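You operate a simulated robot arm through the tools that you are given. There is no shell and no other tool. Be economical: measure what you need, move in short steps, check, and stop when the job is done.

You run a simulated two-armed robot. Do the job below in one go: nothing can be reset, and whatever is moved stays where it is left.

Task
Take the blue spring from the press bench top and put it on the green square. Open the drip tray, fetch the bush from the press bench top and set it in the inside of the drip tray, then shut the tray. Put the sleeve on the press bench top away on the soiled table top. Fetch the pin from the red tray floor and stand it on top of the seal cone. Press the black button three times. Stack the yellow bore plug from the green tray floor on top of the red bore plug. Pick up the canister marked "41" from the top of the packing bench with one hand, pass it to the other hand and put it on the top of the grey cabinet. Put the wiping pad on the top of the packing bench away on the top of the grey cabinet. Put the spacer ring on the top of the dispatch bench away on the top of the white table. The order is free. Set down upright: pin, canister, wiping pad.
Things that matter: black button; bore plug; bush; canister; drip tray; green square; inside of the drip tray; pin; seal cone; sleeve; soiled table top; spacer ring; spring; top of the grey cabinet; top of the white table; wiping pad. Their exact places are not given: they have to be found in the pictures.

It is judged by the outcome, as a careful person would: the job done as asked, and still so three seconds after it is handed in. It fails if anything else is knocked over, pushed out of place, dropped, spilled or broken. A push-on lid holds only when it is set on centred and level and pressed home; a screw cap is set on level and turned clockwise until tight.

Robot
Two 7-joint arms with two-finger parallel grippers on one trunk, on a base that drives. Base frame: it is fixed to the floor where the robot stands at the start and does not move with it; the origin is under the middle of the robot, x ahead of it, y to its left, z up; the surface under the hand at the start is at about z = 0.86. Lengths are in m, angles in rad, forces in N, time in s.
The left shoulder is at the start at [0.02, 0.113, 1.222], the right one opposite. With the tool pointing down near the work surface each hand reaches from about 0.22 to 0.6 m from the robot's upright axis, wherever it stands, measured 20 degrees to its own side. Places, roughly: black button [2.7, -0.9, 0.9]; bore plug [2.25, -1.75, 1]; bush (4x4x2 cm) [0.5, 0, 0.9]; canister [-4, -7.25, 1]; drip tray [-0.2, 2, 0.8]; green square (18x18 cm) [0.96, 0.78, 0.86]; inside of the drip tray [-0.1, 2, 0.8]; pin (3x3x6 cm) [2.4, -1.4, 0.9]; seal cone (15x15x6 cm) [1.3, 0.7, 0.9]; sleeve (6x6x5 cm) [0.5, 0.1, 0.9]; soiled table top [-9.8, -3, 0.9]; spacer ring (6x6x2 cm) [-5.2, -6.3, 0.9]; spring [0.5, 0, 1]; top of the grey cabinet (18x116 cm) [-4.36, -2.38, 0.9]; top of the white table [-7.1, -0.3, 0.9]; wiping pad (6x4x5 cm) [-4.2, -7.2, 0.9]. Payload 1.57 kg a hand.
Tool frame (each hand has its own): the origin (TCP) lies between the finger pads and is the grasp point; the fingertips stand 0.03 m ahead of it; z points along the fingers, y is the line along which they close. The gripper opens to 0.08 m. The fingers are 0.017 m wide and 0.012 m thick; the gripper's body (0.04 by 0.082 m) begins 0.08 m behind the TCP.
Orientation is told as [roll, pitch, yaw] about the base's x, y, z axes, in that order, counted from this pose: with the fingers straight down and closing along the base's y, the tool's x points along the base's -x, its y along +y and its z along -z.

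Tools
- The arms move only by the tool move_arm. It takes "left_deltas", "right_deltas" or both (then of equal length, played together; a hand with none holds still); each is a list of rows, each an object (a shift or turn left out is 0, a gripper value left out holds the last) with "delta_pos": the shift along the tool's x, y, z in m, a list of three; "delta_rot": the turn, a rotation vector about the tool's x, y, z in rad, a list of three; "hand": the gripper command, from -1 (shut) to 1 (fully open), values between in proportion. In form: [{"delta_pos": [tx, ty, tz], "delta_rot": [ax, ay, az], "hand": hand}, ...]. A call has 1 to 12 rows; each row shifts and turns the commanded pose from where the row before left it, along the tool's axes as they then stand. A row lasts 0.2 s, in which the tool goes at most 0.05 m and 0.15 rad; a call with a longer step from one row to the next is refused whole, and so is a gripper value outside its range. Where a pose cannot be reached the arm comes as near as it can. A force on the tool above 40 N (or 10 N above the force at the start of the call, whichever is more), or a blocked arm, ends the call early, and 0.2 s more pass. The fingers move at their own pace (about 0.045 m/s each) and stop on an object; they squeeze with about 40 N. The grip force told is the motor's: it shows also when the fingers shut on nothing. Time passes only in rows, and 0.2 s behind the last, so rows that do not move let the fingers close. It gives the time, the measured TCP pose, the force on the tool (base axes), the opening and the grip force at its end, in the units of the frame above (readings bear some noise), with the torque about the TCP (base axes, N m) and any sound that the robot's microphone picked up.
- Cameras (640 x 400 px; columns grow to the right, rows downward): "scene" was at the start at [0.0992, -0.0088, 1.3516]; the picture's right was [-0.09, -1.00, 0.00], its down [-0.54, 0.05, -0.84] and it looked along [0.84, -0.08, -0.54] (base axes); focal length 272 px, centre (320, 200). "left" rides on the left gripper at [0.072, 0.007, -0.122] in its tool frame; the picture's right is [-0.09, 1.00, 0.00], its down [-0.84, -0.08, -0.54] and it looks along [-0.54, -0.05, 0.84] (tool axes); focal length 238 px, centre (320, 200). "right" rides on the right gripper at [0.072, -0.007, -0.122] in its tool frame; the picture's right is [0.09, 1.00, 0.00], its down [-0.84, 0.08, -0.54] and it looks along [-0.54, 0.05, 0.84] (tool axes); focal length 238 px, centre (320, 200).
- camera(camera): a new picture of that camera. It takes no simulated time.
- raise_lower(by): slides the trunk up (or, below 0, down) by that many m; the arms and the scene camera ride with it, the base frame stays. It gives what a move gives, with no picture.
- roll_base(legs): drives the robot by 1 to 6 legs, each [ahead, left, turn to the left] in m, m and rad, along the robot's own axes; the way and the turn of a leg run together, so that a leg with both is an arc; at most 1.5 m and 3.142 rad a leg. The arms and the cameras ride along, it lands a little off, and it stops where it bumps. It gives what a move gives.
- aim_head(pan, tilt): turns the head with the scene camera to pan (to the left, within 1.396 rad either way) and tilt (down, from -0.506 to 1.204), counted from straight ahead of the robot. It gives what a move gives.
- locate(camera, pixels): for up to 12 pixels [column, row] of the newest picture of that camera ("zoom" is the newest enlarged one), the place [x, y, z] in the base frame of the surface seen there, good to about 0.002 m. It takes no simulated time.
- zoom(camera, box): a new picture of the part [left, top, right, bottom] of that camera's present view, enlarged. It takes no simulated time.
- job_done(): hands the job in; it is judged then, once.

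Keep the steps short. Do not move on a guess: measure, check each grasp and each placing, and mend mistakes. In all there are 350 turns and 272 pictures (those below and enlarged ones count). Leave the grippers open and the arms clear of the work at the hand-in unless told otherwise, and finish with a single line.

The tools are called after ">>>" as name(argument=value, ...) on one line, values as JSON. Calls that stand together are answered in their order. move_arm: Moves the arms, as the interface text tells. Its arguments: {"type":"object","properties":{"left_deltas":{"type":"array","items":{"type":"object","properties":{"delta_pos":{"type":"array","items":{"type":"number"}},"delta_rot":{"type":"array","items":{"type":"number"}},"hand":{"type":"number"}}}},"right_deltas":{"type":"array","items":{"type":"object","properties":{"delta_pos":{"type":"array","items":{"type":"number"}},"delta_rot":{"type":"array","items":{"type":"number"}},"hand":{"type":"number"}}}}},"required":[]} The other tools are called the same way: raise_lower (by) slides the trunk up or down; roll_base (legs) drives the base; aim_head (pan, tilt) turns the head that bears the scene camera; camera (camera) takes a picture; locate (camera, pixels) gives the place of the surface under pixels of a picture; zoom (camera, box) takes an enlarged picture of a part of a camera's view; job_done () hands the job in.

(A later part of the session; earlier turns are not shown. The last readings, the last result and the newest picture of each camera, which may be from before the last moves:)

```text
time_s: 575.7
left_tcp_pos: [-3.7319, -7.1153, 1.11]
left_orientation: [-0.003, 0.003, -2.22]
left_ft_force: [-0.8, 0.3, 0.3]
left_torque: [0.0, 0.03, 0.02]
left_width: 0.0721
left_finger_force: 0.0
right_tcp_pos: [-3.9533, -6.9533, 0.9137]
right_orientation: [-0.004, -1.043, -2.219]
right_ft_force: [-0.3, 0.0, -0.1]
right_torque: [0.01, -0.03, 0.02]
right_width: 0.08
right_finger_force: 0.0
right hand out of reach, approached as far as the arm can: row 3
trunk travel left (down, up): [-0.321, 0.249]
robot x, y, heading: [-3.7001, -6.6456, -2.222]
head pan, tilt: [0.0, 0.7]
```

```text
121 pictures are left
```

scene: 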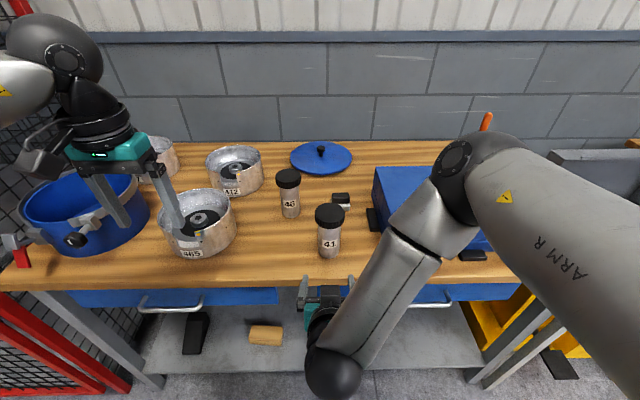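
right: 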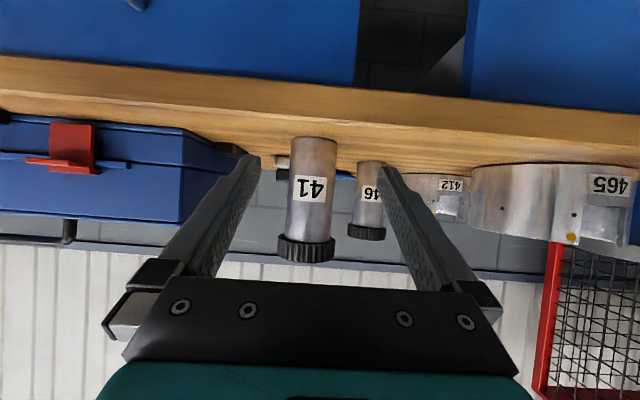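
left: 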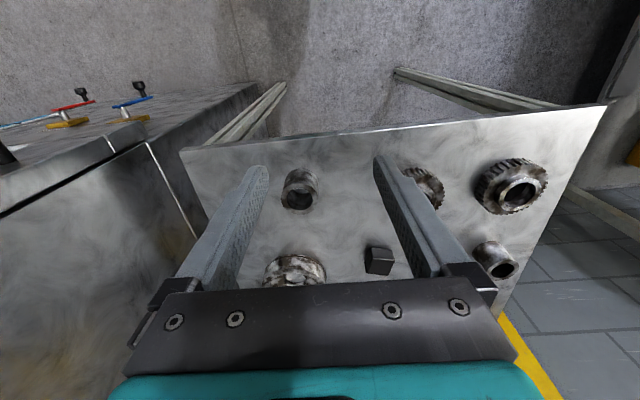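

>>> move_arm(right_deltas=[{"delta_pos": [-0.0153, -0.002, 0.0264]}, {"delta_pos": [-0.0153, -0.002, 0.0264]}, {"delta_pos": [-0.0153, 0, 0.0264]}, {"delta_pos": [-0.015, 0, 0.026]}, {}])

>>> camera(camera="right")

>>> zoom(camera="scene", box=[240, 150, 440, 290])

```text
time_s: 576.9
left_tcp_pos: [-3.7307, -7.1159, 1.1116]
left_orientation: [-0.001, 0.002, -2.219]
left_ft_force: [1.1, -0.5, 0.6]
left_torque: [0.02, 0.04, -0.06]
left_width: 0.072
left_finger_force: 0.1
right_tcp_pos: [-4.0285, -7.0475, 0.9142]
right_orientation: [0.001, -1.048, -2.221]
right_ft_force: [-0.5, -1.1, -0.8]
right_torque: [0.0, 0.01, -0.02]
right_width: 0.0799
right_finger_force: 0.2
trunk travel left (down, up): [-0.321, 0.249]
robot x, y, heading: [-3.6989, -6.6468, -2.228]
head pan, tilt: [0.0, 0.7]
```

```text
120 pictures are left
```

right: 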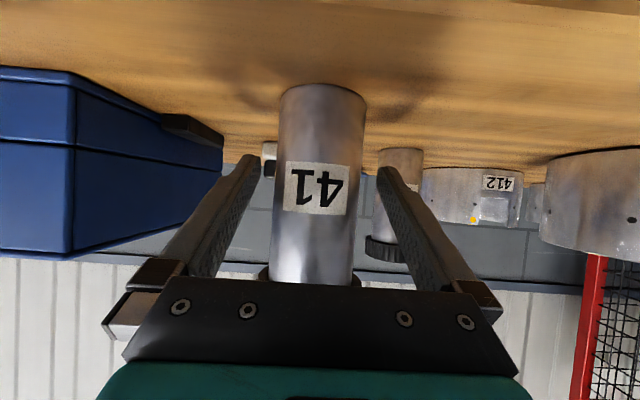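

```text
2.86 times, centred on (340, 220) of scene
```

zoom: 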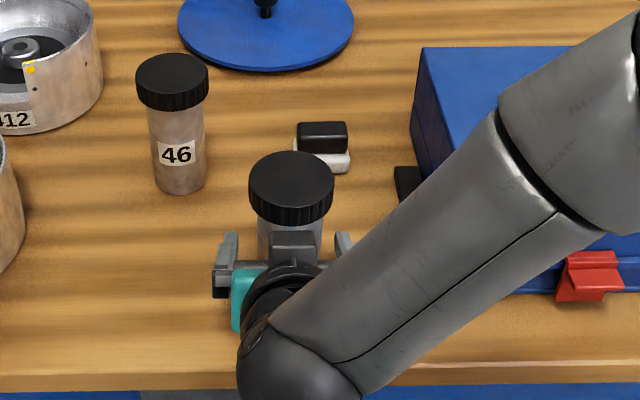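

>>> move_arm(right_deltas=[{"delta_pos": [-0.001, 0, 0.002], "hand": -1}, {}, {}, {}, {}])

>>> move_arm(right_deltas=[{"delta_pos": [-0.0087, 0, -0.005]}, {"delta_pos": [-0.0173, 0, -0.01]}, {"delta_pos": [-0.026, 0, -0.015]}, {}])

>>> camera(camera="right")

```text
time_s: 578.1
left_tcp_pos: [-3.7313, -7.1153, 1.1104]
left_orientation: [-0.001, 0.005, -2.22]
left_ft_force: [-0.3, -0.6, 0.3]
left_torque: [0.0, 0.01, -0.02]
left_width: 0.0718
left_finger_force: 0.1
right_tcp_pos: [-4.0297, -7.0496, 0.9149]
right_orientation: [0.0, -1.048, -2.22]
right_ft_force: [-0.9, -0.7, 0.9]
right_torque: [0.01, 0.1, 0.01]
right_width: 0.0515
right_finger_force: 40.1
trunk travel left (down, up): [-0.321, 0.249]
robot x, y, heading: [-3.6995, -6.6464, -2.219]
head pan, tilt: [0.0, 0.7]
```

```text
time_s: 579.1
left_tcp_pos: [-3.7299, -7.1151, 1.1108]
left_orientation: [-0.004, 0.004, -2.219]
left_ft_force: [0.7, -0.7, 0.6]
left_torque: [0.0, -0.01, -0.02]
left_width: 0.0719
left_finger_force: 0.0
right_tcp_pos: [-4.0305, -7.0484, 0.9724]
right_orientation: [0.0, -1.045, -2.222]
right_ft_force: [0.6, 0.5, -4.0]
right_torque: [0.0, -0.02, -0.05]
right_width: 0.051
right_finger_force: 40.3
trunk travel left (down, up): [-0.321, 0.249]
robot x, y, heading: [-3.7008, -6.6476, -2.22]
head pan, tilt: [0.0, 0.7]
```

```text
118 pictures are left
```

right: 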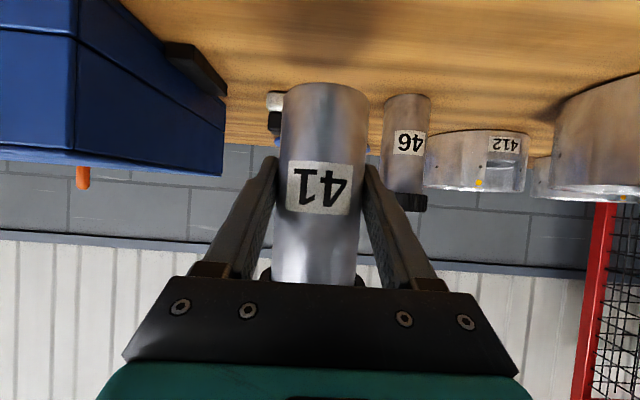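

>>> move_arm(right_deltas=[{"delta_pos": [-0.0281, 0, -0.01625]}, {"delta_pos": [-0.0281, 0, -0.01625]}, {"delta_pos": [-0.0281, 0, -0.01625]}, {"delta_pos": [-0.0281, 0, -0.01625]}, {"delta_pos": [0.01, 0, -0.0173]}, {"delta_pos": [0.01, 0, -0.0173]}, {"delta_pos": [0.01, 0, -0.0173]}, {"delta_pos": [0.01, 0, -0.0173]}, {}], left_deltas=[{"delta_pos": [0, 0, -0.04], "hand": 1}, {"delta_pos": [0, 0, -0.04]}, {"delta_pos": [0, 0, -0.04]}, {"delta_pos": [0, 0, -0.04]}, {"delta_pos": [0, 0, -0.03]}, {}, {}, {}, {}])

>>> camera(camera="left")

>>> camera(camera="scene")

```text
time_s: 581.1
left_tcp_pos: [-3.7324, -7.1164, 1.3011]
left_orientation: [-0.002, 0.004, -2.219]
left_ft_force: [0.7, -0.1, 0.1]
left_torque: [0.01, 0.02, -0.01]
left_width: 0.0801
left_finger_force: 0.1
right_tcp_pos: [-3.9841, -6.983, 1.1043]
right_orientation: [0.0, -1.047, -2.223]
right_ft_force: [0.5, 0.2, -2.9]
right_torque: [0.05, 0.0, 0.03]
right_width: 0.0511
right_finger_force: 39.8
trunk travel left (down, up): [-0.321, 0.249]
robot x, y, heading: [-3.6964, -6.6472, -2.217]
head pan, tilt: [0.0, 0.7]
```

```text
117 pictures are left
```

left: 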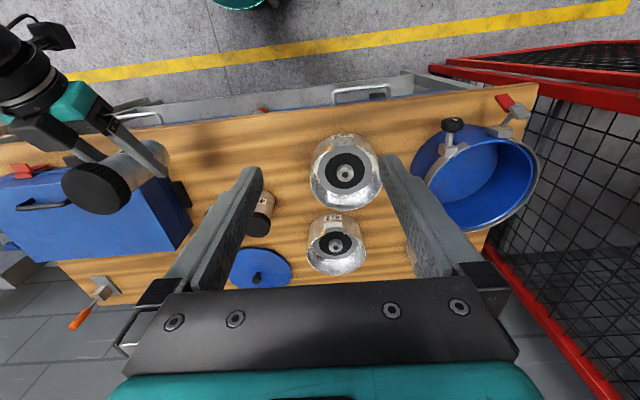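

```text
116 pictures are left
```

scene: 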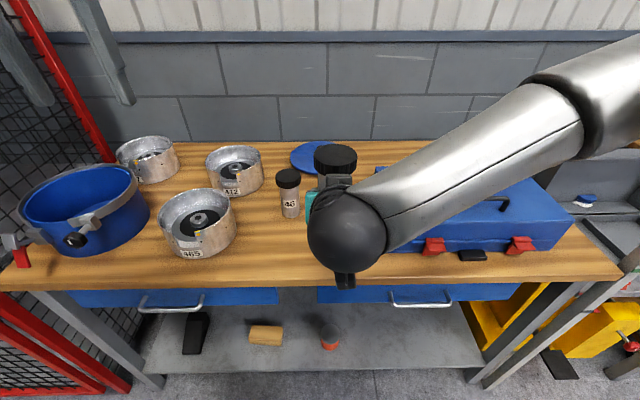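

>>> locate(camera="left", pixels=[[97, 188], [66, 190], [127, 188], [97, 165], [97, 212]])

>>> locate(camera="scene", pixels=[[335, 157], [316, 158], [355, 158], [335, 146], [335, 168]])

```text
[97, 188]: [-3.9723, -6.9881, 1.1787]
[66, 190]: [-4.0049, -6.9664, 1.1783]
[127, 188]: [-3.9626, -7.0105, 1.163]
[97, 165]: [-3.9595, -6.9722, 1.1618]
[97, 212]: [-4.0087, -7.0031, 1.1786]
```

```text
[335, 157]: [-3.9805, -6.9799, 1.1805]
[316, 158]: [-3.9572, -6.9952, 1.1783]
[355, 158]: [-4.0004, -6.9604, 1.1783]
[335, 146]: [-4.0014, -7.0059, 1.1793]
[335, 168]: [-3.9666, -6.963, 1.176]
```

>>> move_arm(left_deltas=[{"delta_pos": [-0.006, -0.04, 0]}, {"delta_pos": [-0.006, -0.04, 0]}, {"delta_pos": [-0.006, -0.04, 0]}, {"delta_pos": [-0.006, -0.04, 0]}, {"delta_pos": [-0.006, -0.04, 0]}, {"delta_pos": [-0.006, -0.04, 0]}, {"delta_pos": [-0.007, -0.041, 0]}, {}])

>>> camera(camera="left")

>>> camera(camera="scene")

```text
time_s: 582.9
left_tcp_pos: [-3.9802, -6.98, 1.2981]
left_orientation: [-0.002, 0.004, -2.22]
left_ft_force: [0.1, -0.6, -0.1]
left_torque: [-0.01, 0.0, -0.01]
left_width: 0.0799
left_finger_force: 0.0
right_tcp_pos: [-3.983, -6.985, 1.104]
right_orientation: [0.002, -1.049, -2.22]
right_ft_force: [0.4, -0.2, -3.6]
right_torque: [0.02, 0.03, -0.02]
right_width: 0.0512
right_finger_force: 40.3
trunk travel left (down, up): [-0.321, 0.249]
robot x, y, heading: [-3.6999, -6.6454, -2.221]
head pan, tilt: [0.0, 0.7]
```

```text
115 pictures are left
```

left: 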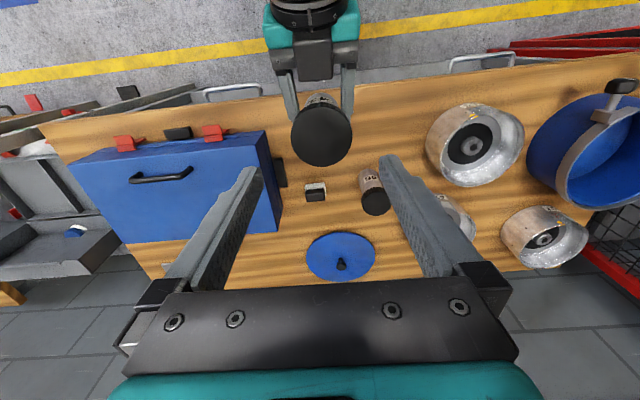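

```text
114 pictures are left
```

scene: 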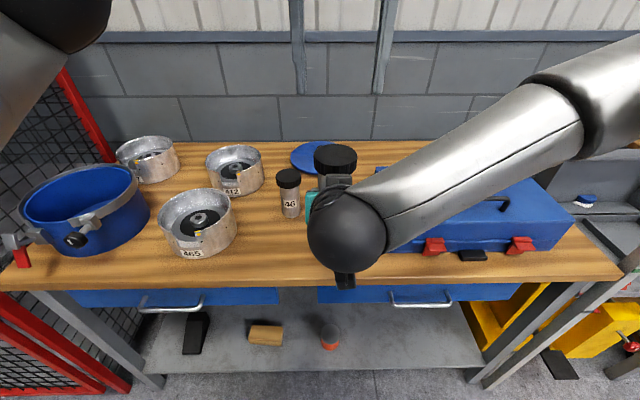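

>>> move_arm(left_deltas=[{"delta_pos": [0, 0, 0.035]}, {"delta_pos": [0, 0, 0.035]}, {}])

>>> zoom(camera="left", box=[200, 60, 440, 260])

>>> locate(camera="zoom", pixels=[[320, 150], [320, 200], [320, 100], [280, 150], [360, 150]])

```text
time_s: 583.7
left_tcp_pos: [-3.9811, -6.9816, 1.232]
left_orientation: [-0.002, 0.003, -2.22]
left_ft_force: [-0.1, 0.2, -0.1]
left_torque: [0.01, 0.0, 0.04]
left_width: 0.0799
left_finger_force: 0.1
right_tcp_pos: [-3.984, -6.9837, 1.1039]
right_orientation: [-0.001, -1.046, -2.22]
right_ft_force: [-0.7, 0.4, -3.7]
right_torque: [-0.03, -0.03, -0.03]
right_width: 0.0509
right_finger_force: 39.4
trunk travel left (down, up): [-0.321, 0.249]
robot x, y, heading: [-3.6997, -6.6485, -2.222]
head pan, tilt: [0.0, 0.7]
```

```text
2.00 times, centred on (320, 160) of left
```

zoom: 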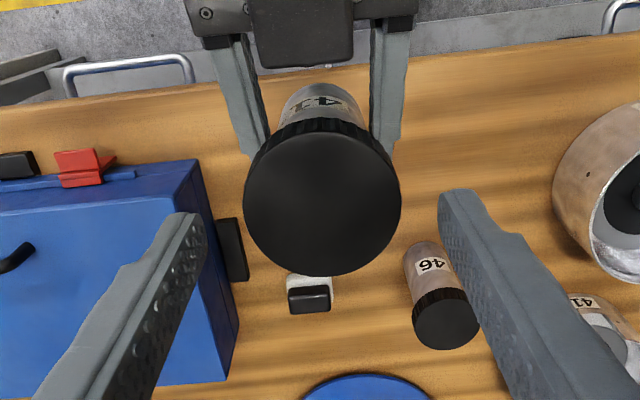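

```text
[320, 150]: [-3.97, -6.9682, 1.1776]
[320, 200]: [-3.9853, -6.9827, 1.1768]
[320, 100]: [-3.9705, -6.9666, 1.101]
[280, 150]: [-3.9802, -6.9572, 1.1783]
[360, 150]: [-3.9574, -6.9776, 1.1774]
```

>>> move_arm(left_deltas=[{"delta_pos": [0.0, 0, 0.03]}, {"delta_pos": [0.0, 0, 0.02]}, {"delta_pos": [0.0, 0, 0.013]}, {}, {"hand": -1}, {}, {}, {}])

>>> zoom(camera="left", box=[200, 60, 440, 260])

```text
time_s: 585.5
left_tcp_pos: [-3.9819, -6.9802, 1.1691]
left_orientation: [-0.003, 0.005, -2.22]
left_ft_force: [-0.9, -0.2, -1.8]
left_torque: [-0.01, 0.03, 0.03]
left_width: 0.0625
left_finger_force: 40.5
right_tcp_pos: [-3.9831, -6.9843, 1.1041]
right_orientation: [-0.001, -1.048, -2.219]
right_ft_force: [1.3, -0.4, -1.7]
right_torque: [0.04, 0.04, 0.01]
right_width: 0.0514
right_finger_force: 40.1
trunk travel left (down, up): [-0.321, 0.249]
robot x, y, heading: [-3.6981, -6.6472, -2.222]
head pan, tilt: [0.0, 0.7]
```

```text
2.00 times, centred on (320, 160) of left
```

zoom: 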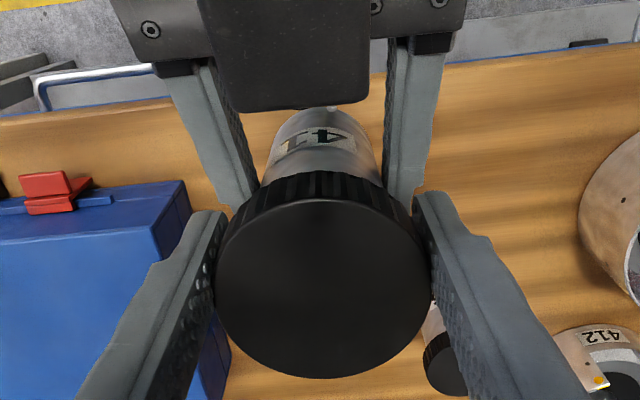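

Left holds the cap. Opening the right hand and drawing it back.

>>> move_arm(right_deltas=[{"hand": 0.7}, {"hand": 0.9}, {}, {"delta_pos": [0.0125, 0, -0.0217]}, {"delta_pos": [0.0125, 0, -0.0217]}, {"delta_pos": [0.0125, 0, -0.0217]}, {"delta_pos": [0.0125, 0, -0.0217]}, {}])

>>> camera(camera="left")

>>> camera(camera="right")

```text
time_s: 587.3
left_tcp_pos: [-3.9816, -6.9813, 1.1696]
left_orientation: [-0.001, 0.003, -2.221]
left_ft_force: [-0.4, 0.4, -3.9]
left_torque: [-0.01, -0.01, 0.04]
left_width: 0.0625
left_finger_force: 40.2
right_tcp_pos: [-3.9199, -6.915, 1.1023]
right_orientation: [0.003, -1.047, -2.222]
right_ft_force: [0.5, 0.0, -0.6]
right_torque: [-0.02, -0.03, -0.03]
right_width: 0.0759
right_finger_force: 0.1
right hand out of reach, approached as far as the arm can: row 7
trunk travel left (down, up): [-0.321, 0.249]
robot x, y, heading: [-3.6988, -6.6441, -2.225]
head pan, tilt: [0.0, 0.7]
```

```text
111 pictures are left
```

left: 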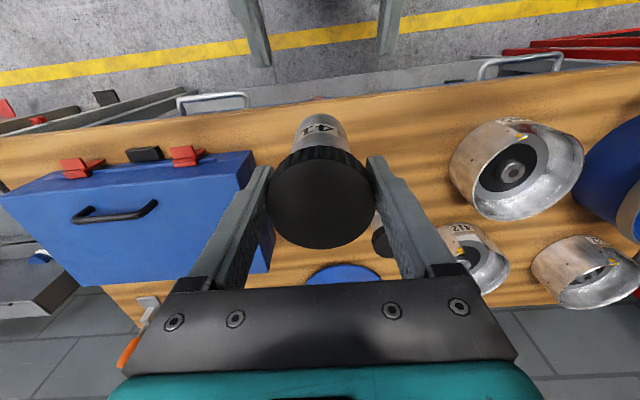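

```text
110 pictures are left
```

right: 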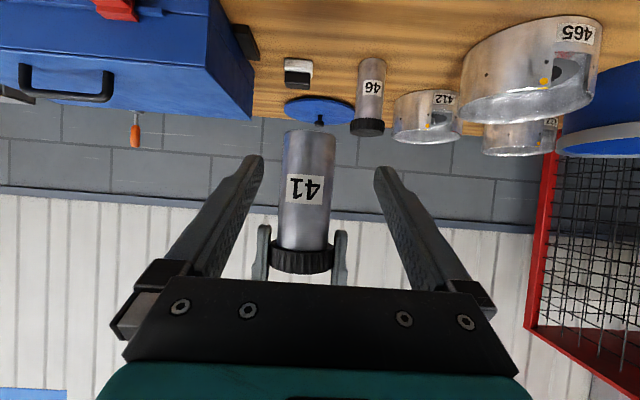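

>>> move_arm(left_deltas=[{"delta_pos": [0, 0.03, -0.02]}, {"delta_pos": [0, 0.04, -0.02]}, {"delta_pos": [0, 0.04, 0]}, {"delta_pos": [0, 0.04, 0]}, {"delta_pos": [0, 0.04, 0]}, {"delta_pos": [0.02, 0.03, 0]}, {"delta_pos": [0.02, 0, 0]}, {}], right_deltas=[{"delta_pos": [-0.02, -0.02, -0.01], "delta_rot": [0, 0.15, 0]}, {"delta_pos": [-0.02, -0.02, -0.01], "delta_rot": [0, 0.15, 0]}, {"delta_rot": [0, 0.15, 0]}, {"delta_rot": [0, 0.15, 0]}, {"delta_rot": [0, 0.15, 0]}, {"delta_rot": [0, 0.15, 0]}, {"delta_rot": [0, 0.147, 0]}, {}])

>>> camera(camera="scene")

>>> camera(camera="right")

```text
time_s: 589.1
left_tcp_pos: [-3.7825, -7.0822, 1.2088]
left_orientation: [-0.003, 0.003, -2.22]
left_ft_force: [0.0, -0.3, -3.4]
left_torque: [0.03, 0.03, 0.0]
left_width: 0.062
left_finger_force: 39.9
right_tcp_pos: [-3.9543, -6.9011, 1.1445]
right_orientation: [-0.001, 0.002, -2.221]
right_ft_force: [0.4, 0.1, 0.9]
right_torque: [0.01, 0.01, -0.02]
right_width: 0.0759
right_finger_force: 0.0
right hand out of reach, approached as far as the arm can: row 1
trunk travel left (down, up): [-0.321, 0.249]
robot x, y, heading: [-3.6979, -6.6484, -2.223]
head pan, tilt: [0.0, 0.7]
```

```text
109 pictures are left
```

scene: 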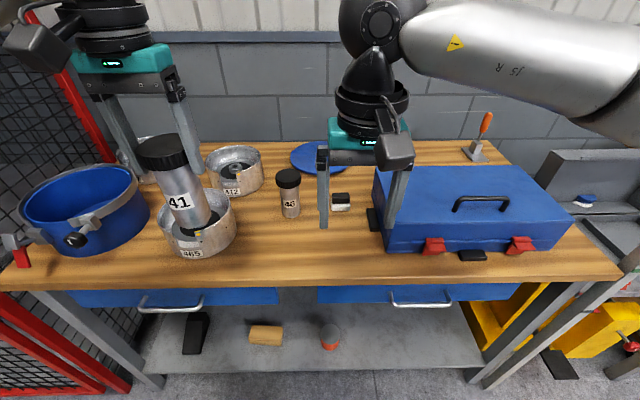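

```text
108 pictures are left
```

right: 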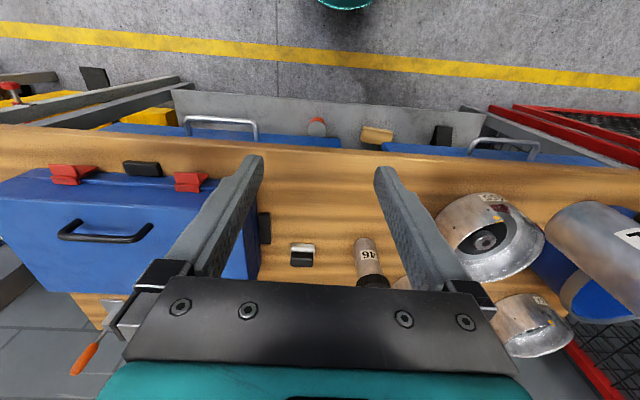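

>>> zoom(camera="right", box=[260, 220, 400, 300])

>>> locate(camera="right", pixels=[[302, 260], [293, 260], [313, 260], [302, 251], [302, 266], [302, 247], [292, 247], [314, 247]])

>>> zoom(camera="scene", box=[270, 150, 410, 250])

```text
4.57 times, centred on (330, 260) of right
```

zoom: 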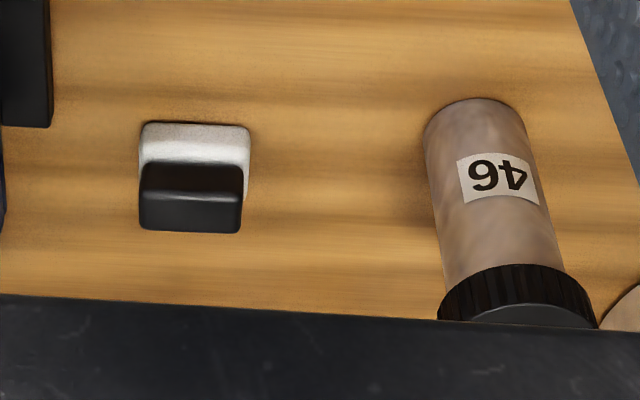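

```text
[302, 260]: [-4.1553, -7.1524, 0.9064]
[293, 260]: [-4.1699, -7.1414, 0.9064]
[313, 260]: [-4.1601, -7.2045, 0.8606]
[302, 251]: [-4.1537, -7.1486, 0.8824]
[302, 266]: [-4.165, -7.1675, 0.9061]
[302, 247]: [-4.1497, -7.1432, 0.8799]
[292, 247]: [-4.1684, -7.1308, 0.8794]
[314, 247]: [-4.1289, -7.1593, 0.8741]
```

```text
4.00 times, centred on (340, 200) of scene
```

zoom: 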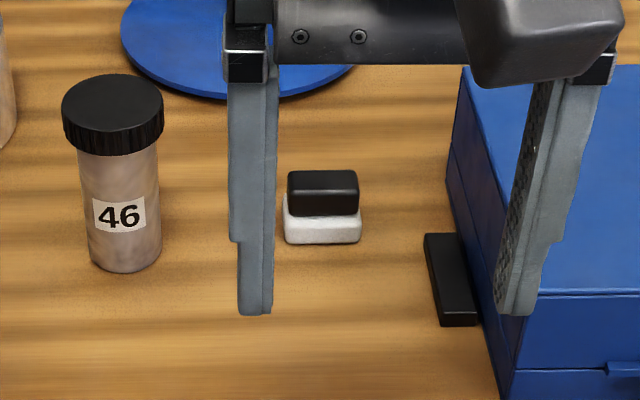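

>>> roll_base(legs=[[0.15, 0, 0]])

>>> camera(camera="right")

```text
time_s: 590.5
left_tcp_pos: [-3.8729, -7.201, 1.2078]
left_orientation: [-0.001, 0.003, -2.222]
left_ft_force: [-0.7, 0.1, -3.9]
left_torque: [0.03, -0.03, 0.04]
left_width: 0.0622
left_finger_force: 39.7
right_tcp_pos: [-4.0456, -7.0203, 1.1449]
right_orientation: [0.0, -0.002, -2.22]
right_ft_force: [-0.3, 0.1, -0.3]
right_torque: [0.04, 0.04, -0.02]
right_width: 0.0762
right_finger_force: 0.0
trunk travel left (down, up): [-0.321, 0.249]
robot x, y, heading: [-3.7877, -6.7638, -2.223]
head pan, tilt: [0.0, 0.7]
```

```text
105 pictures are left
```

right: 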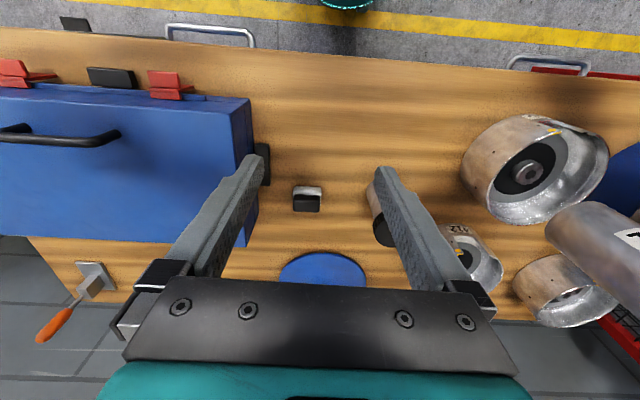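

>>> move_arm(right_deltas=[{"delta_pos": [-0.044, -0.002, 0], "hand": 0.6}, {"delta_pos": [-0.044, -0.002, 0]}, {"delta_pos": [-0.044, -0.002, 0]}, {"delta_pos": [-0.044, -0.0015, 0]}, {"delta_pos": [0, 0, 0.045]}, {"delta_pos": [0, 0, 0.045]}, {"delta_pos": [0, 0, 0.04]}, {}])

>>> zoom(camera="right", box=[200, 60, 440, 210])

>>> locate(camera="zoom", pixels=[[320, 200], [320, 230], [320, 170], [280, 200], [360, 200]])

```text
time_s: 592.3
left_tcp_pos: [-3.8727, -7.1995, 1.2069]
left_orientation: [-0.002, 0.003, -2.223]
left_ft_force: [0.7, -0.7, -2.3]
left_torque: [0.03, -0.01, 0.02]
left_width: 0.0625
left_finger_force: 40.0
right_tcp_pos: [-4.1592, -7.1532, 1.0163]
right_orientation: [-0.001, -0.002, -2.219]
right_ft_force: [-0.8, -0.9, -0.1]
right_torque: [-0.02, -0.01, 0.02]
right_width: 0.064
right_finger_force: 0.0
trunk travel left (down, up): [-0.321, 0.249]
robot x, y, heading: [-3.7897, -6.7668, -2.218]
head pan, tilt: [0.0, 0.7]
```

```text
2.67 times, centred on (320, 135) of right
```

zoom: 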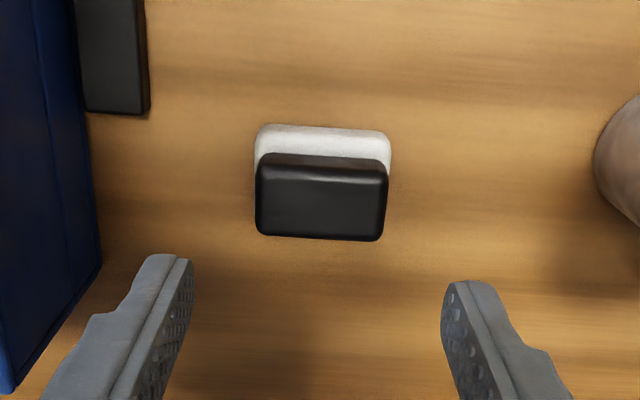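

```text
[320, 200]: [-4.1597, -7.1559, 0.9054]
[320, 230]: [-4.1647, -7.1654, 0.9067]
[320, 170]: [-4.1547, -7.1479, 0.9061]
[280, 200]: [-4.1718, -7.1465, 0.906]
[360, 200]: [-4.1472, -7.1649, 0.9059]
```

>>> move_arm(right_deltas=[{"delta_pos": [-0.003, 0, 0.04]}, {"delta_pos": [0, 0, 0.04]}, {"delta_pos": [0, 0, 0.036]}, {}, {"hand": -1}, {}, {}, {}])

>>> move_arm(right_deltas=[{"delta_pos": [0, 0, -0.005]}, {"delta_pos": [0, 0, -0.015]}, {"delta_pos": [0, 0, -0.03]}, {"delta_pos": [0, 0, -0.03]}, {}])

>>> camera(camera="right")

```text
time_s: 594.1
left_tcp_pos: [-3.8715, -7.2002, 1.2082]
left_orientation: [-0.002, 0.003, -2.222]
left_ft_force: [0.5, -0.6, -2.8]
left_torque: [0.01, -0.01, -0.02]
left_width: 0.0623
left_finger_force: 40.1
right_tcp_pos: [-4.16, -7.1567, 0.9013]
right_orientation: [-0.001, -0.003, -2.22]
right_ft_force: [0.3, -0.2, -0.1]
right_torque: [-0.03, 0.02, -0.01]
right_width: 0.0541
right_finger_force: 39.8
trunk travel left (down, up): [-0.321, 0.249]
robot x, y, heading: [-3.7888, -6.7689, -2.222]
head pan, tilt: [0.0, 0.7]
```

```text
time_s: 595.3
left_tcp_pos: [-3.8727, -7.199, 1.2084]
left_orientation: [-0.001, 0.004, -2.221]
left_ft_force: [0.1, -0.6, -3.2]
left_torque: [0.04, -0.01, 0.01]
left_width: 0.0624
left_finger_force: 40.1
right_tcp_pos: [-4.1581, -7.1561, 0.9795]
right_orientation: [-0.002, -0.001, -2.223]
right_ft_force: [0.2, -0.5, -1.4]
right_torque: [0.0, 0.01, -0.02]
right_width: 0.0541
right_finger_force: 40.3
trunk travel left (down, up): [-0.321, 0.249]
robot x, y, heading: [-3.7869, -6.7628, -2.225]
head pan, tilt: [0.0, 0.7]
```

```text
103 pictures are left
```

right: 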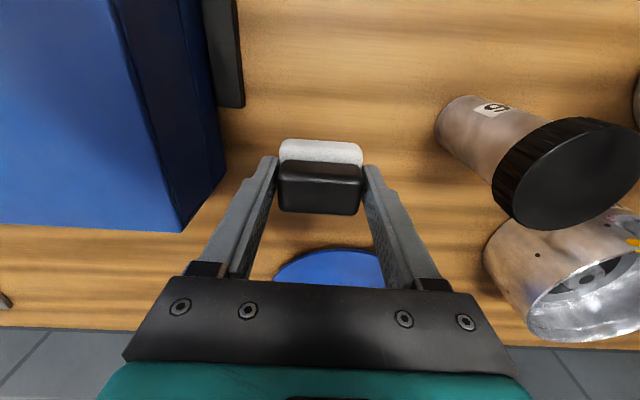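

>>> move_arm(right_deltas=[{"delta_pos": [0, 0, -0.03]}, {"delta_pos": [0, 0, -0.04]}, {"delta_pos": [0, 0, -0.04]}, {"delta_pos": [0.02, 0, -0.04]}, {"delta_pos": [0.04, 0, -0.02]}, {"delta_pos": [0.04, 0, 0]}, {"delta_pos": [0.04, 0, 0]}, {"delta_pos": [0.03, 0, 0]}, {}], left_deltas=[{}, {}, {}, {}, {"delta_pos": [0.02, 0, 0]}, {"delta_pos": [0.02, 0, 0]}, {}, {}, {}])

>>> roll_base(legs=[[-0.38, 0, 0], [0, -1.5, 0], [0, -1.48, 0]])

```text
time_s: 597.3
left_tcp_pos: [-3.8491, -7.1673, 1.2115]
left_orientation: [-0.001, 0.003, -2.223]
left_ft_force: [0.1, -1.1, -4.1]
left_torque: [0.06, -0.02, -0.02]
left_width: 0.0622
left_finger_force: 40.2
right_tcp_pos: [-4.0597, -7.0234, 1.1507]
right_orientation: [0.0, -0.001, -2.223]
right_ft_force: [0.0, 0.2, -0.6]
right_torque: [0.0, 0.02, -0.01]
right_width: 0.054
right_finger_force: 40.3
trunk travel left (down, up): [-0.321, 0.249]
robot x, y, heading: [-3.7881, -6.7632, -2.22]
head pan, tilt: [0.0, 0.7]
```

```text
time_s: 613.6
left_tcp_pos: [-5.9469, -4.9965, 1.2098]
left_orientation: [-0.002, 0.005, -2.243]
left_ft_force: [0.8, -0.9, -3.5]
left_torque: [0.03, -0.03, 0.02]
left_width: 0.0619
left_finger_force: 40.5
right_tcp_pos: [-6.1557, -4.8473, 1.1505]
right_orientation: [0.0, -0.002, -2.243]
right_ft_force: [-0.2, 0.5, -0.2]
right_torque: [0.01, 0.01, -0.02]
right_width: 0.0535
right_finger_force: 39.9
trunk travel left (down, up): [-0.321, 0.249]
robot x, y, heading: [-5.8815, -4.5942, -2.246]
head pan, tilt: [0.0, 0.7]
```

>>> roll_base(legs=[[0, 0, 0.02], [-1.0, 0, 0], [-0.5, 0, 0], [0, 0, 1.57], [0, 0, 1.57]])

>>> aim_head(pan=0.0, tilt=0.5)

>>> camera(camera="scene")

```text
time_s: 629.3
left_tcp_pos: [-4.908, -2.9637, 1.2102]
left_orientation: [0.001, 0.004, 0.879]
left_ft_force: [0.1, -0.9, -3.3]
left_torque: [0.0, 0.0, 0.0]
left_width: 0.0621
left_finger_force: 39.8
right_tcp_pos: [-4.7022, -3.1165, 1.1524]
right_orientation: [-0.001, -0.003, 0.88]
right_ft_force: [-0.8, 0.8, -0.3]
right_torque: [0.02, 0.02, -0.02]
right_width: 0.0539
right_finger_force: 40.1
trunk travel left (down, up): [-0.321, 0.249]
robot x, y, heading: [-4.9802, -3.3618, 0.881]
head pan, tilt: [0.0, 0.7]
```

```text
time_s: 630.0
left_tcp_pos: [-4.9077, -2.964, 1.2104]
left_orientation: [-0.001, 0.004, 0.88]
left_ft_force: [-0.4, 0.0, -3.7]
left_torque: [0.0, 0.02, -0.01]
left_width: 0.0619
left_finger_force: 40.3
right_tcp_pos: [-4.7013, -3.1183, 1.1509]
right_orientation: [0.0, 0.001, 0.881]
right_ft_force: [0.6, -1.0, -1.1]
right_torque: [0.03, 0.01, 0.01]
right_width: 0.0537
right_finger_force: 40.1
trunk travel left (down, up): [-0.321, 0.249]
robot x, y, heading: [-4.9826, -3.3642, 0.88]
head pan, tilt: [0.0, 0.499]
```

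```text
102 pictures are left
```

scene: 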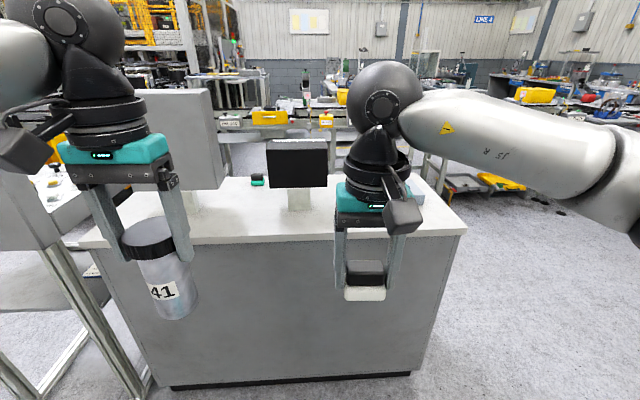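

>>> locate(camera="scene", pixels=[[230, 235], [230, 215], [300, 225], [300, 205], [440, 225], [110, 240], [210, 195], [250, 190], [430, 200], [320, 238], [420, 232], [190, 230]])

>>> zoom(camera="scene", box=[60, 130, 480, 330])

```text
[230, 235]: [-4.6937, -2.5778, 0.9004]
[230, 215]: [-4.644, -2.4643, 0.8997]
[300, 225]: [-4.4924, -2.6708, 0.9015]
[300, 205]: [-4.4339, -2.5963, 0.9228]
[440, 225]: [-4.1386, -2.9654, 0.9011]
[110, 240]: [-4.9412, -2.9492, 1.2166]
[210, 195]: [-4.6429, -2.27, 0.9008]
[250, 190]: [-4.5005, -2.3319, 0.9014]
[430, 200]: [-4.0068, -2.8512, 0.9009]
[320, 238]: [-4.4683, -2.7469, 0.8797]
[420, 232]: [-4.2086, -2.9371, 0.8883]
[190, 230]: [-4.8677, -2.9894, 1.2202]
```

```text
1.52 times, centred on (270, 230) of scene
```

zoom: 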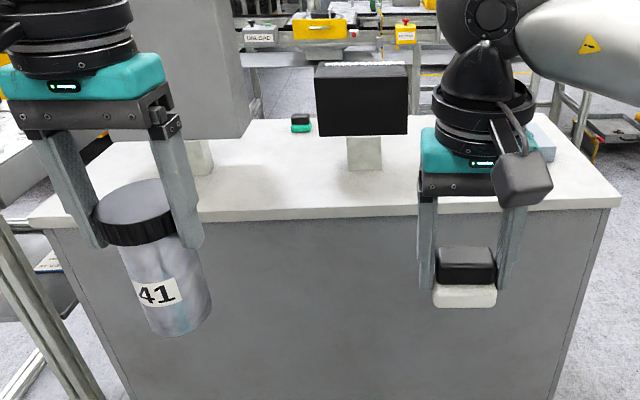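

>>> roll_base(legs=[[0, 0, 0.036], [0.36, 0, 0]])

>>> aim_head(pan=0.1, tilt=0.65)

>>> camera(camera="scene")

>>> camera(camera="left")

```text
time_s: 632.7
left_tcp_pos: [-4.6977, -2.6826, 1.2106]
left_orientation: [-0.002, 0.003, 0.899]
left_ft_force: [0.3, -0.2, -4.0]
left_torque: [-0.01, 0.06, 0.0]
left_width: 0.0622
left_finger_force: 39.8
right_tcp_pos: [-4.4862, -2.8302, 1.1513]
right_orientation: [-0.001, 0.001, 0.903]
right_ft_force: [0.3, -0.4, -1.1]
right_torque: [-0.04, 0.02, 0.0]
right_width: 0.0539
right_finger_force: 40.1
trunk travel left (down, up): [-0.321, 0.249]
robot x, y, heading: [-4.7648, -3.0785, 0.904]
head pan, tilt: [0.0, 0.499]
```

```text
time_s: 633.4
left_tcp_pos: [-4.697, -2.6821, 1.2102]
left_orientation: [-0.001, 0.003, 0.901]
left_ft_force: [0.0, -0.1, -3.1]
left_torque: [0.01, 0.03, 0.0]
left_width: 0.0622
left_finger_force: 40.2
right_tcp_pos: [-4.4874, -2.8315, 1.1511]
right_orientation: [-0.001, 0.001, 0.901]
right_ft_force: [1.2, -0.1, -0.8]
right_torque: [-0.01, -0.01, 0.02]
right_width: 0.0539
right_finger_force: 40.3
trunk travel left (down, up): [-0.321, 0.249]
robot x, y, heading: [-4.7637, -3.0832, 0.902]
head pan, tilt: [0.099, 0.649]
```

```text
100 pictures are left
```

scene: 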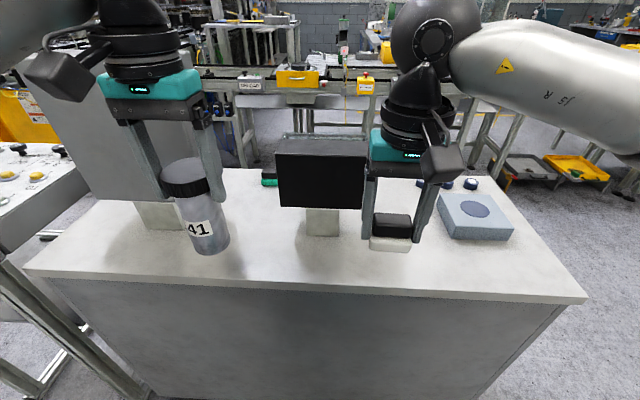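

```text
99 pictures are left
```

left: 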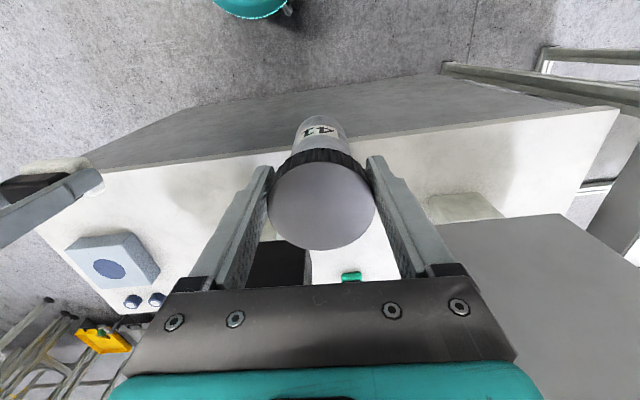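

>>> locate(camera="scene", pixels=[[300, 270], [250, 280], [270, 250], [320, 230], [320, 190], [150, 215], [140, 130], [460, 270], [470, 235], [470, 215], [420, 285], [120, 255]])

>>> locate(camera="left", pixels=[[450, 230], [460, 205], [520, 220], [300, 265], [400, 160], [240, 170], [140, 175]])

```text
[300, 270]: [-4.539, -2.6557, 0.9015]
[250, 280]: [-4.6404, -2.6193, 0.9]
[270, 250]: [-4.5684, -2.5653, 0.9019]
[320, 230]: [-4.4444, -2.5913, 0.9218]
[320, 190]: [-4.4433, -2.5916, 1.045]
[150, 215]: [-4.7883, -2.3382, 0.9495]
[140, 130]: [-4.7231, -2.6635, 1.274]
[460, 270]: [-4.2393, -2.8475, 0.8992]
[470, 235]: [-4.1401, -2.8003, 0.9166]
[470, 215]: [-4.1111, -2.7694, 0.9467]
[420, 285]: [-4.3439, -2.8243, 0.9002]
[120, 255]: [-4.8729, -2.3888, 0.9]
```

```text
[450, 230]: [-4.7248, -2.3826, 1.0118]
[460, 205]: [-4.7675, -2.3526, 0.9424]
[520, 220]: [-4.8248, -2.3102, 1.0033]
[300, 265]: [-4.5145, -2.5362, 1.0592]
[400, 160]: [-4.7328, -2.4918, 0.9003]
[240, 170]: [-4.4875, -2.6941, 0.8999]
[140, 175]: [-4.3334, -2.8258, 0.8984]
```

>>> move_arm(left_deltas=[{"delta_pos": [-0.0332, 0.019, 0]}, {"delta_pos": [-0.0332, 0.019, 0]}, {"delta_pos": [-0.0332, 0.019, 0]}, {"delta_pos": [-0.033, 0.019, 0]}, {"delta_pos": [0, 0, 0.04]}, {"delta_pos": [0, 0, 0.04]}, {"delta_pos": [0, 0, 0.04]}, {"delta_pos": [0, 0, 0.04]}, {}])

>>> camera(camera="scene")

```text
time_s: 635.4
left_tcp_pos: [-4.6738, -2.5312, 1.0545]
left_orientation: [-0.002, 0.002, 0.902]
left_ft_force: [-0.6, -0.4, -3.3]
left_torque: [-0.02, 0.0, 0.04]
left_width: 0.0621
left_finger_force: 40.1
right_tcp_pos: [-4.4877, -2.8297, 1.1511]
right_orientation: [-0.002, -0.003, 0.903]
right_ft_force: [0.9, 0.3, -1.0]
right_torque: [0.03, 0.03, -0.02]
right_width: 0.0536
right_finger_force: 39.8
trunk travel left (down, up): [-0.321, 0.249]
robot x, y, heading: [-4.7658, -3.0844, 0.9]
head pan, tilt: [0.099, 0.649]
```

```text
98 pictures are left
```

scene: 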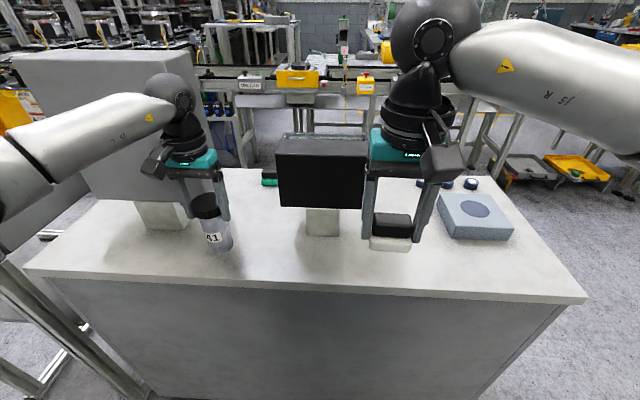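

>>> move_arm(left_deltas=[{"delta_pos": [0, 0, 0.02]}, {"delta_pos": [0, 0, 0.01]}, {"delta_pos": [0, 0, 0.003]}, {}])

>>> zoom(camera="scene", box=[130, 120, 330, 290])

```text
time_s: 636.4
left_tcp_pos: [-4.6736, -2.5322, 1.0199]
left_orientation: [-0.002, 0.002, 0.9]
left_ft_force: [-0.8, 0.2, 2.3]
left_torque: [0.13, 0.07, 0.01]
left_width: 0.0623
left_finger_force: 39.6
right_tcp_pos: [-4.4891, -2.8319, 1.1521]
right_orientation: [0.001, -0.002, 0.902]
right_ft_force: [0.2, -0.7, 0.1]
right_torque: [-0.03, 0.02, 0.0]
right_width: 0.0537
right_finger_force: 40.0
trunk travel left (down, up): [-0.321, 0.249]
robot x, y, heading: [-4.7641, -3.0808, 0.903]
head pan, tilt: [0.099, 0.649]
```

```text
2.35 times, centred on (230, 205) of scene
```

zoom: 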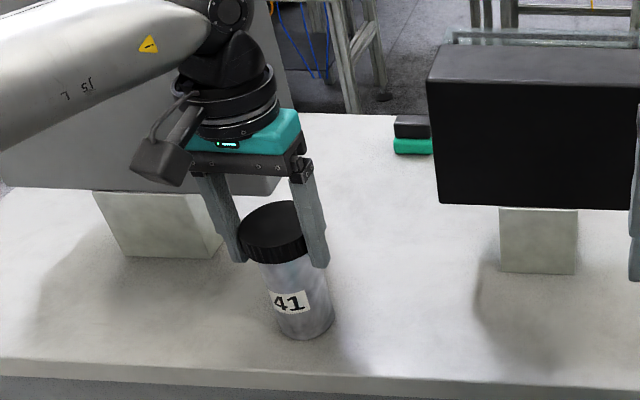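

Canister is standing (contact 2.3 N). Releasing and lifting straight up.

>>> move_arm(left_deltas=[{"hand": 0.8}, {"hand": 1}, {}, {}, {"delta_pos": [0, 0, -0.03]}, {"delta_pos": [0, 0, -0.04]}, {"delta_pos": [0, 0, -0.04]}, {"delta_pos": [0, 0, -0.04]}, {"delta_pos": [0.03, 0, -0.03]}, {"delta_pos": [0.04, 0, 0]}, {"delta_pos": [0.04, 0, 0]}])

>>> camera(camera="scene")

```text
time_s: 638.8
left_tcp_pos: [-4.7448, -2.6181, 1.1978]
left_orientation: [-0.002, 0.004, 0.9]
left_ft_force: [0.0, 0.5, 0.8]
left_torque: [-0.03, 0.0, 0.04]
left_width: 0.0799
left_finger_force: 0.1
right_tcp_pos: [-4.4889, -2.8307, 1.1523]
right_orientation: [0.0, -0.002, 0.901]
right_ft_force: [-0.4, 0.2, -0.2]
right_torque: [-0.01, 0.0, 0.02]
right_width: 0.0539
right_finger_force: 39.9
trunk travel left (down, up): [-0.321, 0.249]
robot x, y, heading: [-4.7624, -3.0823, 0.899]
head pan, tilt: [0.099, 0.649]
```

```text
96 pictures are left
```

scene: 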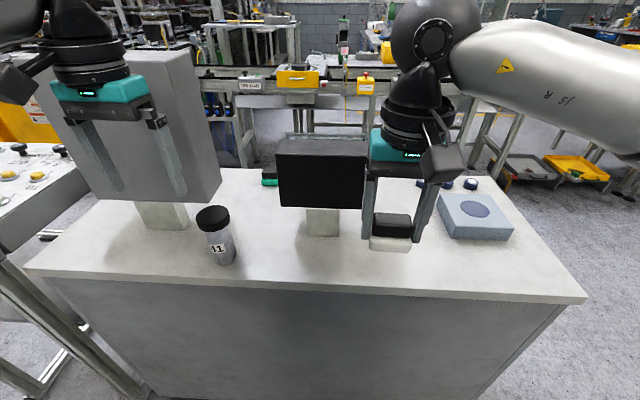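

>>> move_arm(right_deltas=[{"delta_pos": [-0.03, -0.033, 0]}, {"delta_pos": [-0.03, -0.033, 0]}, {"delta_pos": [-0.035, -0.033, 0]}, {"delta_pos": [-0.035, -0.033, 0]}, {"delta_pos": [0, 0, 0.045]}, {"delta_pos": [0, 0, 0.045]}, {"delta_pos": [0, 0, 0.045]}, {"delta_pos": [0, 0, 0.045]}, {}])

>>> zoom(camera="scene", box=[330, 120, 580, 310])

>>> camera(camera="right")

```text
time_s: 640.8
left_tcp_pos: [-4.743, -2.6171, 1.1988]
left_orientation: [-0.001, 0.003, 0.901]
left_ft_force: [-0.4, 0.0, -0.4]
left_torque: [-0.01, 0.01, 0.0]
left_width: 0.08
left_finger_force: 0.0
right_tcp_pos: [-4.3078, -2.8151, 0.9699]
right_orientation: [0.0, -0.002, 0.902]
right_ft_force: [-0.2, -0.3, -1.7]
right_torque: [0.02, 0.02, -0.02]
right_width: 0.0539
right_finger_force: 39.9
trunk travel left (down, up): [-0.321, 0.249]
robot x, y, heading: [-4.7621, -3.0819, 0.902]
head pan, tilt: [0.099, 0.649]
```

```text
2.11 times, centred on (455, 215) of scene
```

zoom: 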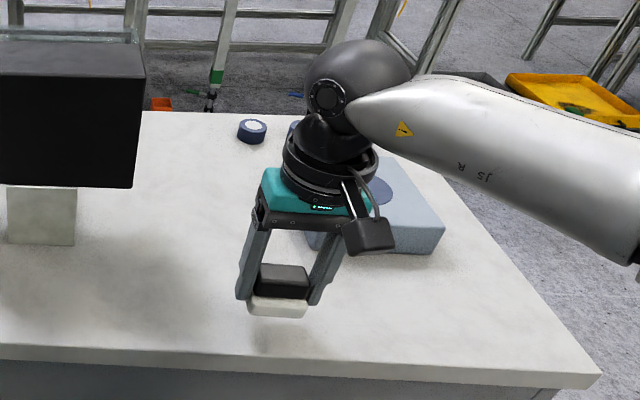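

```text
94 pictures are left
```

right: 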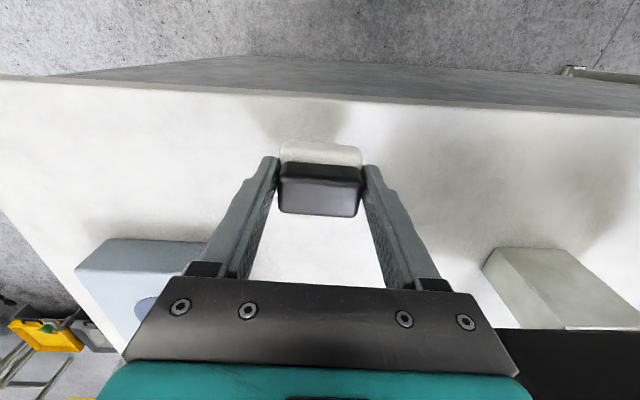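

>>> move_arm(right_deltas=[{"delta_pos": [0, 0, 0.018]}, {"delta_pos": [0, 0, 0.009]}, {"delta_pos": [0, 0, 0.003]}, {}])

```text
time_s: 641.8
left_tcp_pos: [-4.7423, -2.6163, 1.1986]
left_orientation: [-0.002, 0.003, 0.901]
left_ft_force: [0.2, 0.7, 0.3]
left_torque: [-0.02, 0.01, 0.03]
left_width: 0.0801
left_finger_force: 0.0
right_tcp_pos: [-4.3038, -2.8104, 0.9418]
right_orientation: [0.001, -0.002, 0.902]
right_ft_force: [0.3, 0.1, -0.2]
right_torque: [-0.01, 0.01, -0.01]
right_width: 0.0538
right_finger_force: 39.9
trunk travel left (down, up): [-0.321, 0.249]
robot x, y, heading: [-4.7664, -3.0828, 0.901]
head pan, tilt: [0.099, 0.649]
```

>>> move_arm(right_deltas=[{"delta_pos": [0, 0, 0.0015]}, {}, {"hand": 0.5}, {"hand": 0.7}, {}, {"delta_pos": [0, 0, -0.03]}, {"delta_pos": [0, 0, -0.04]}, {"delta_pos": [0, 0, -0.04]}, {"delta_pos": [0.02, 0, -0.04]}, {"delta_pos": [0.04, 0, -0.03]}, {"delta_pos": [0.04, 0, 0]}, {"delta_pos": [0.04, 0.03, 0]}])

>>> camera(camera="scene")

>>> zoom(camera="scene", box=[160, 160, 500, 320])

```text
time_s: 644.4
left_tcp_pos: [-4.7442, -2.6156, 1.1999]
left_orientation: [-0.002, 0.004, 0.901]
left_ft_force: [0.3, 0.3, 0.5]
left_torque: [-0.02, 0.03, 0.03]
left_width: 0.0799
left_finger_force: 0.1
right_tcp_pos: [-4.4187, -2.9004, 1.1208]
right_orientation: [-0.003, -0.001, 0.901]
right_ft_force: [-0.6, 0.2, 0.3]
right_torque: [-0.03, 0.0, 0.01]
right_width: 0.0679
right_finger_force: 0.1
trunk travel left (down, up): [-0.321, 0.249]
robot x, y, heading: [-4.7658, -3.081, 0.901]
head pan, tilt: [0.099, 0.649]
```

```text
93 pictures are left
```

scene: 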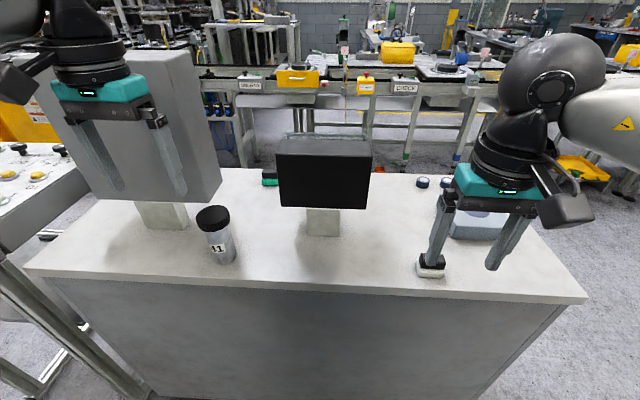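

```text
1.88 times, centred on (330, 240) of scene
```

zoom: 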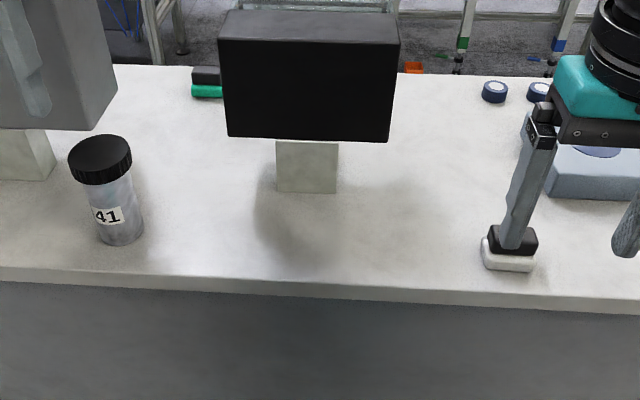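

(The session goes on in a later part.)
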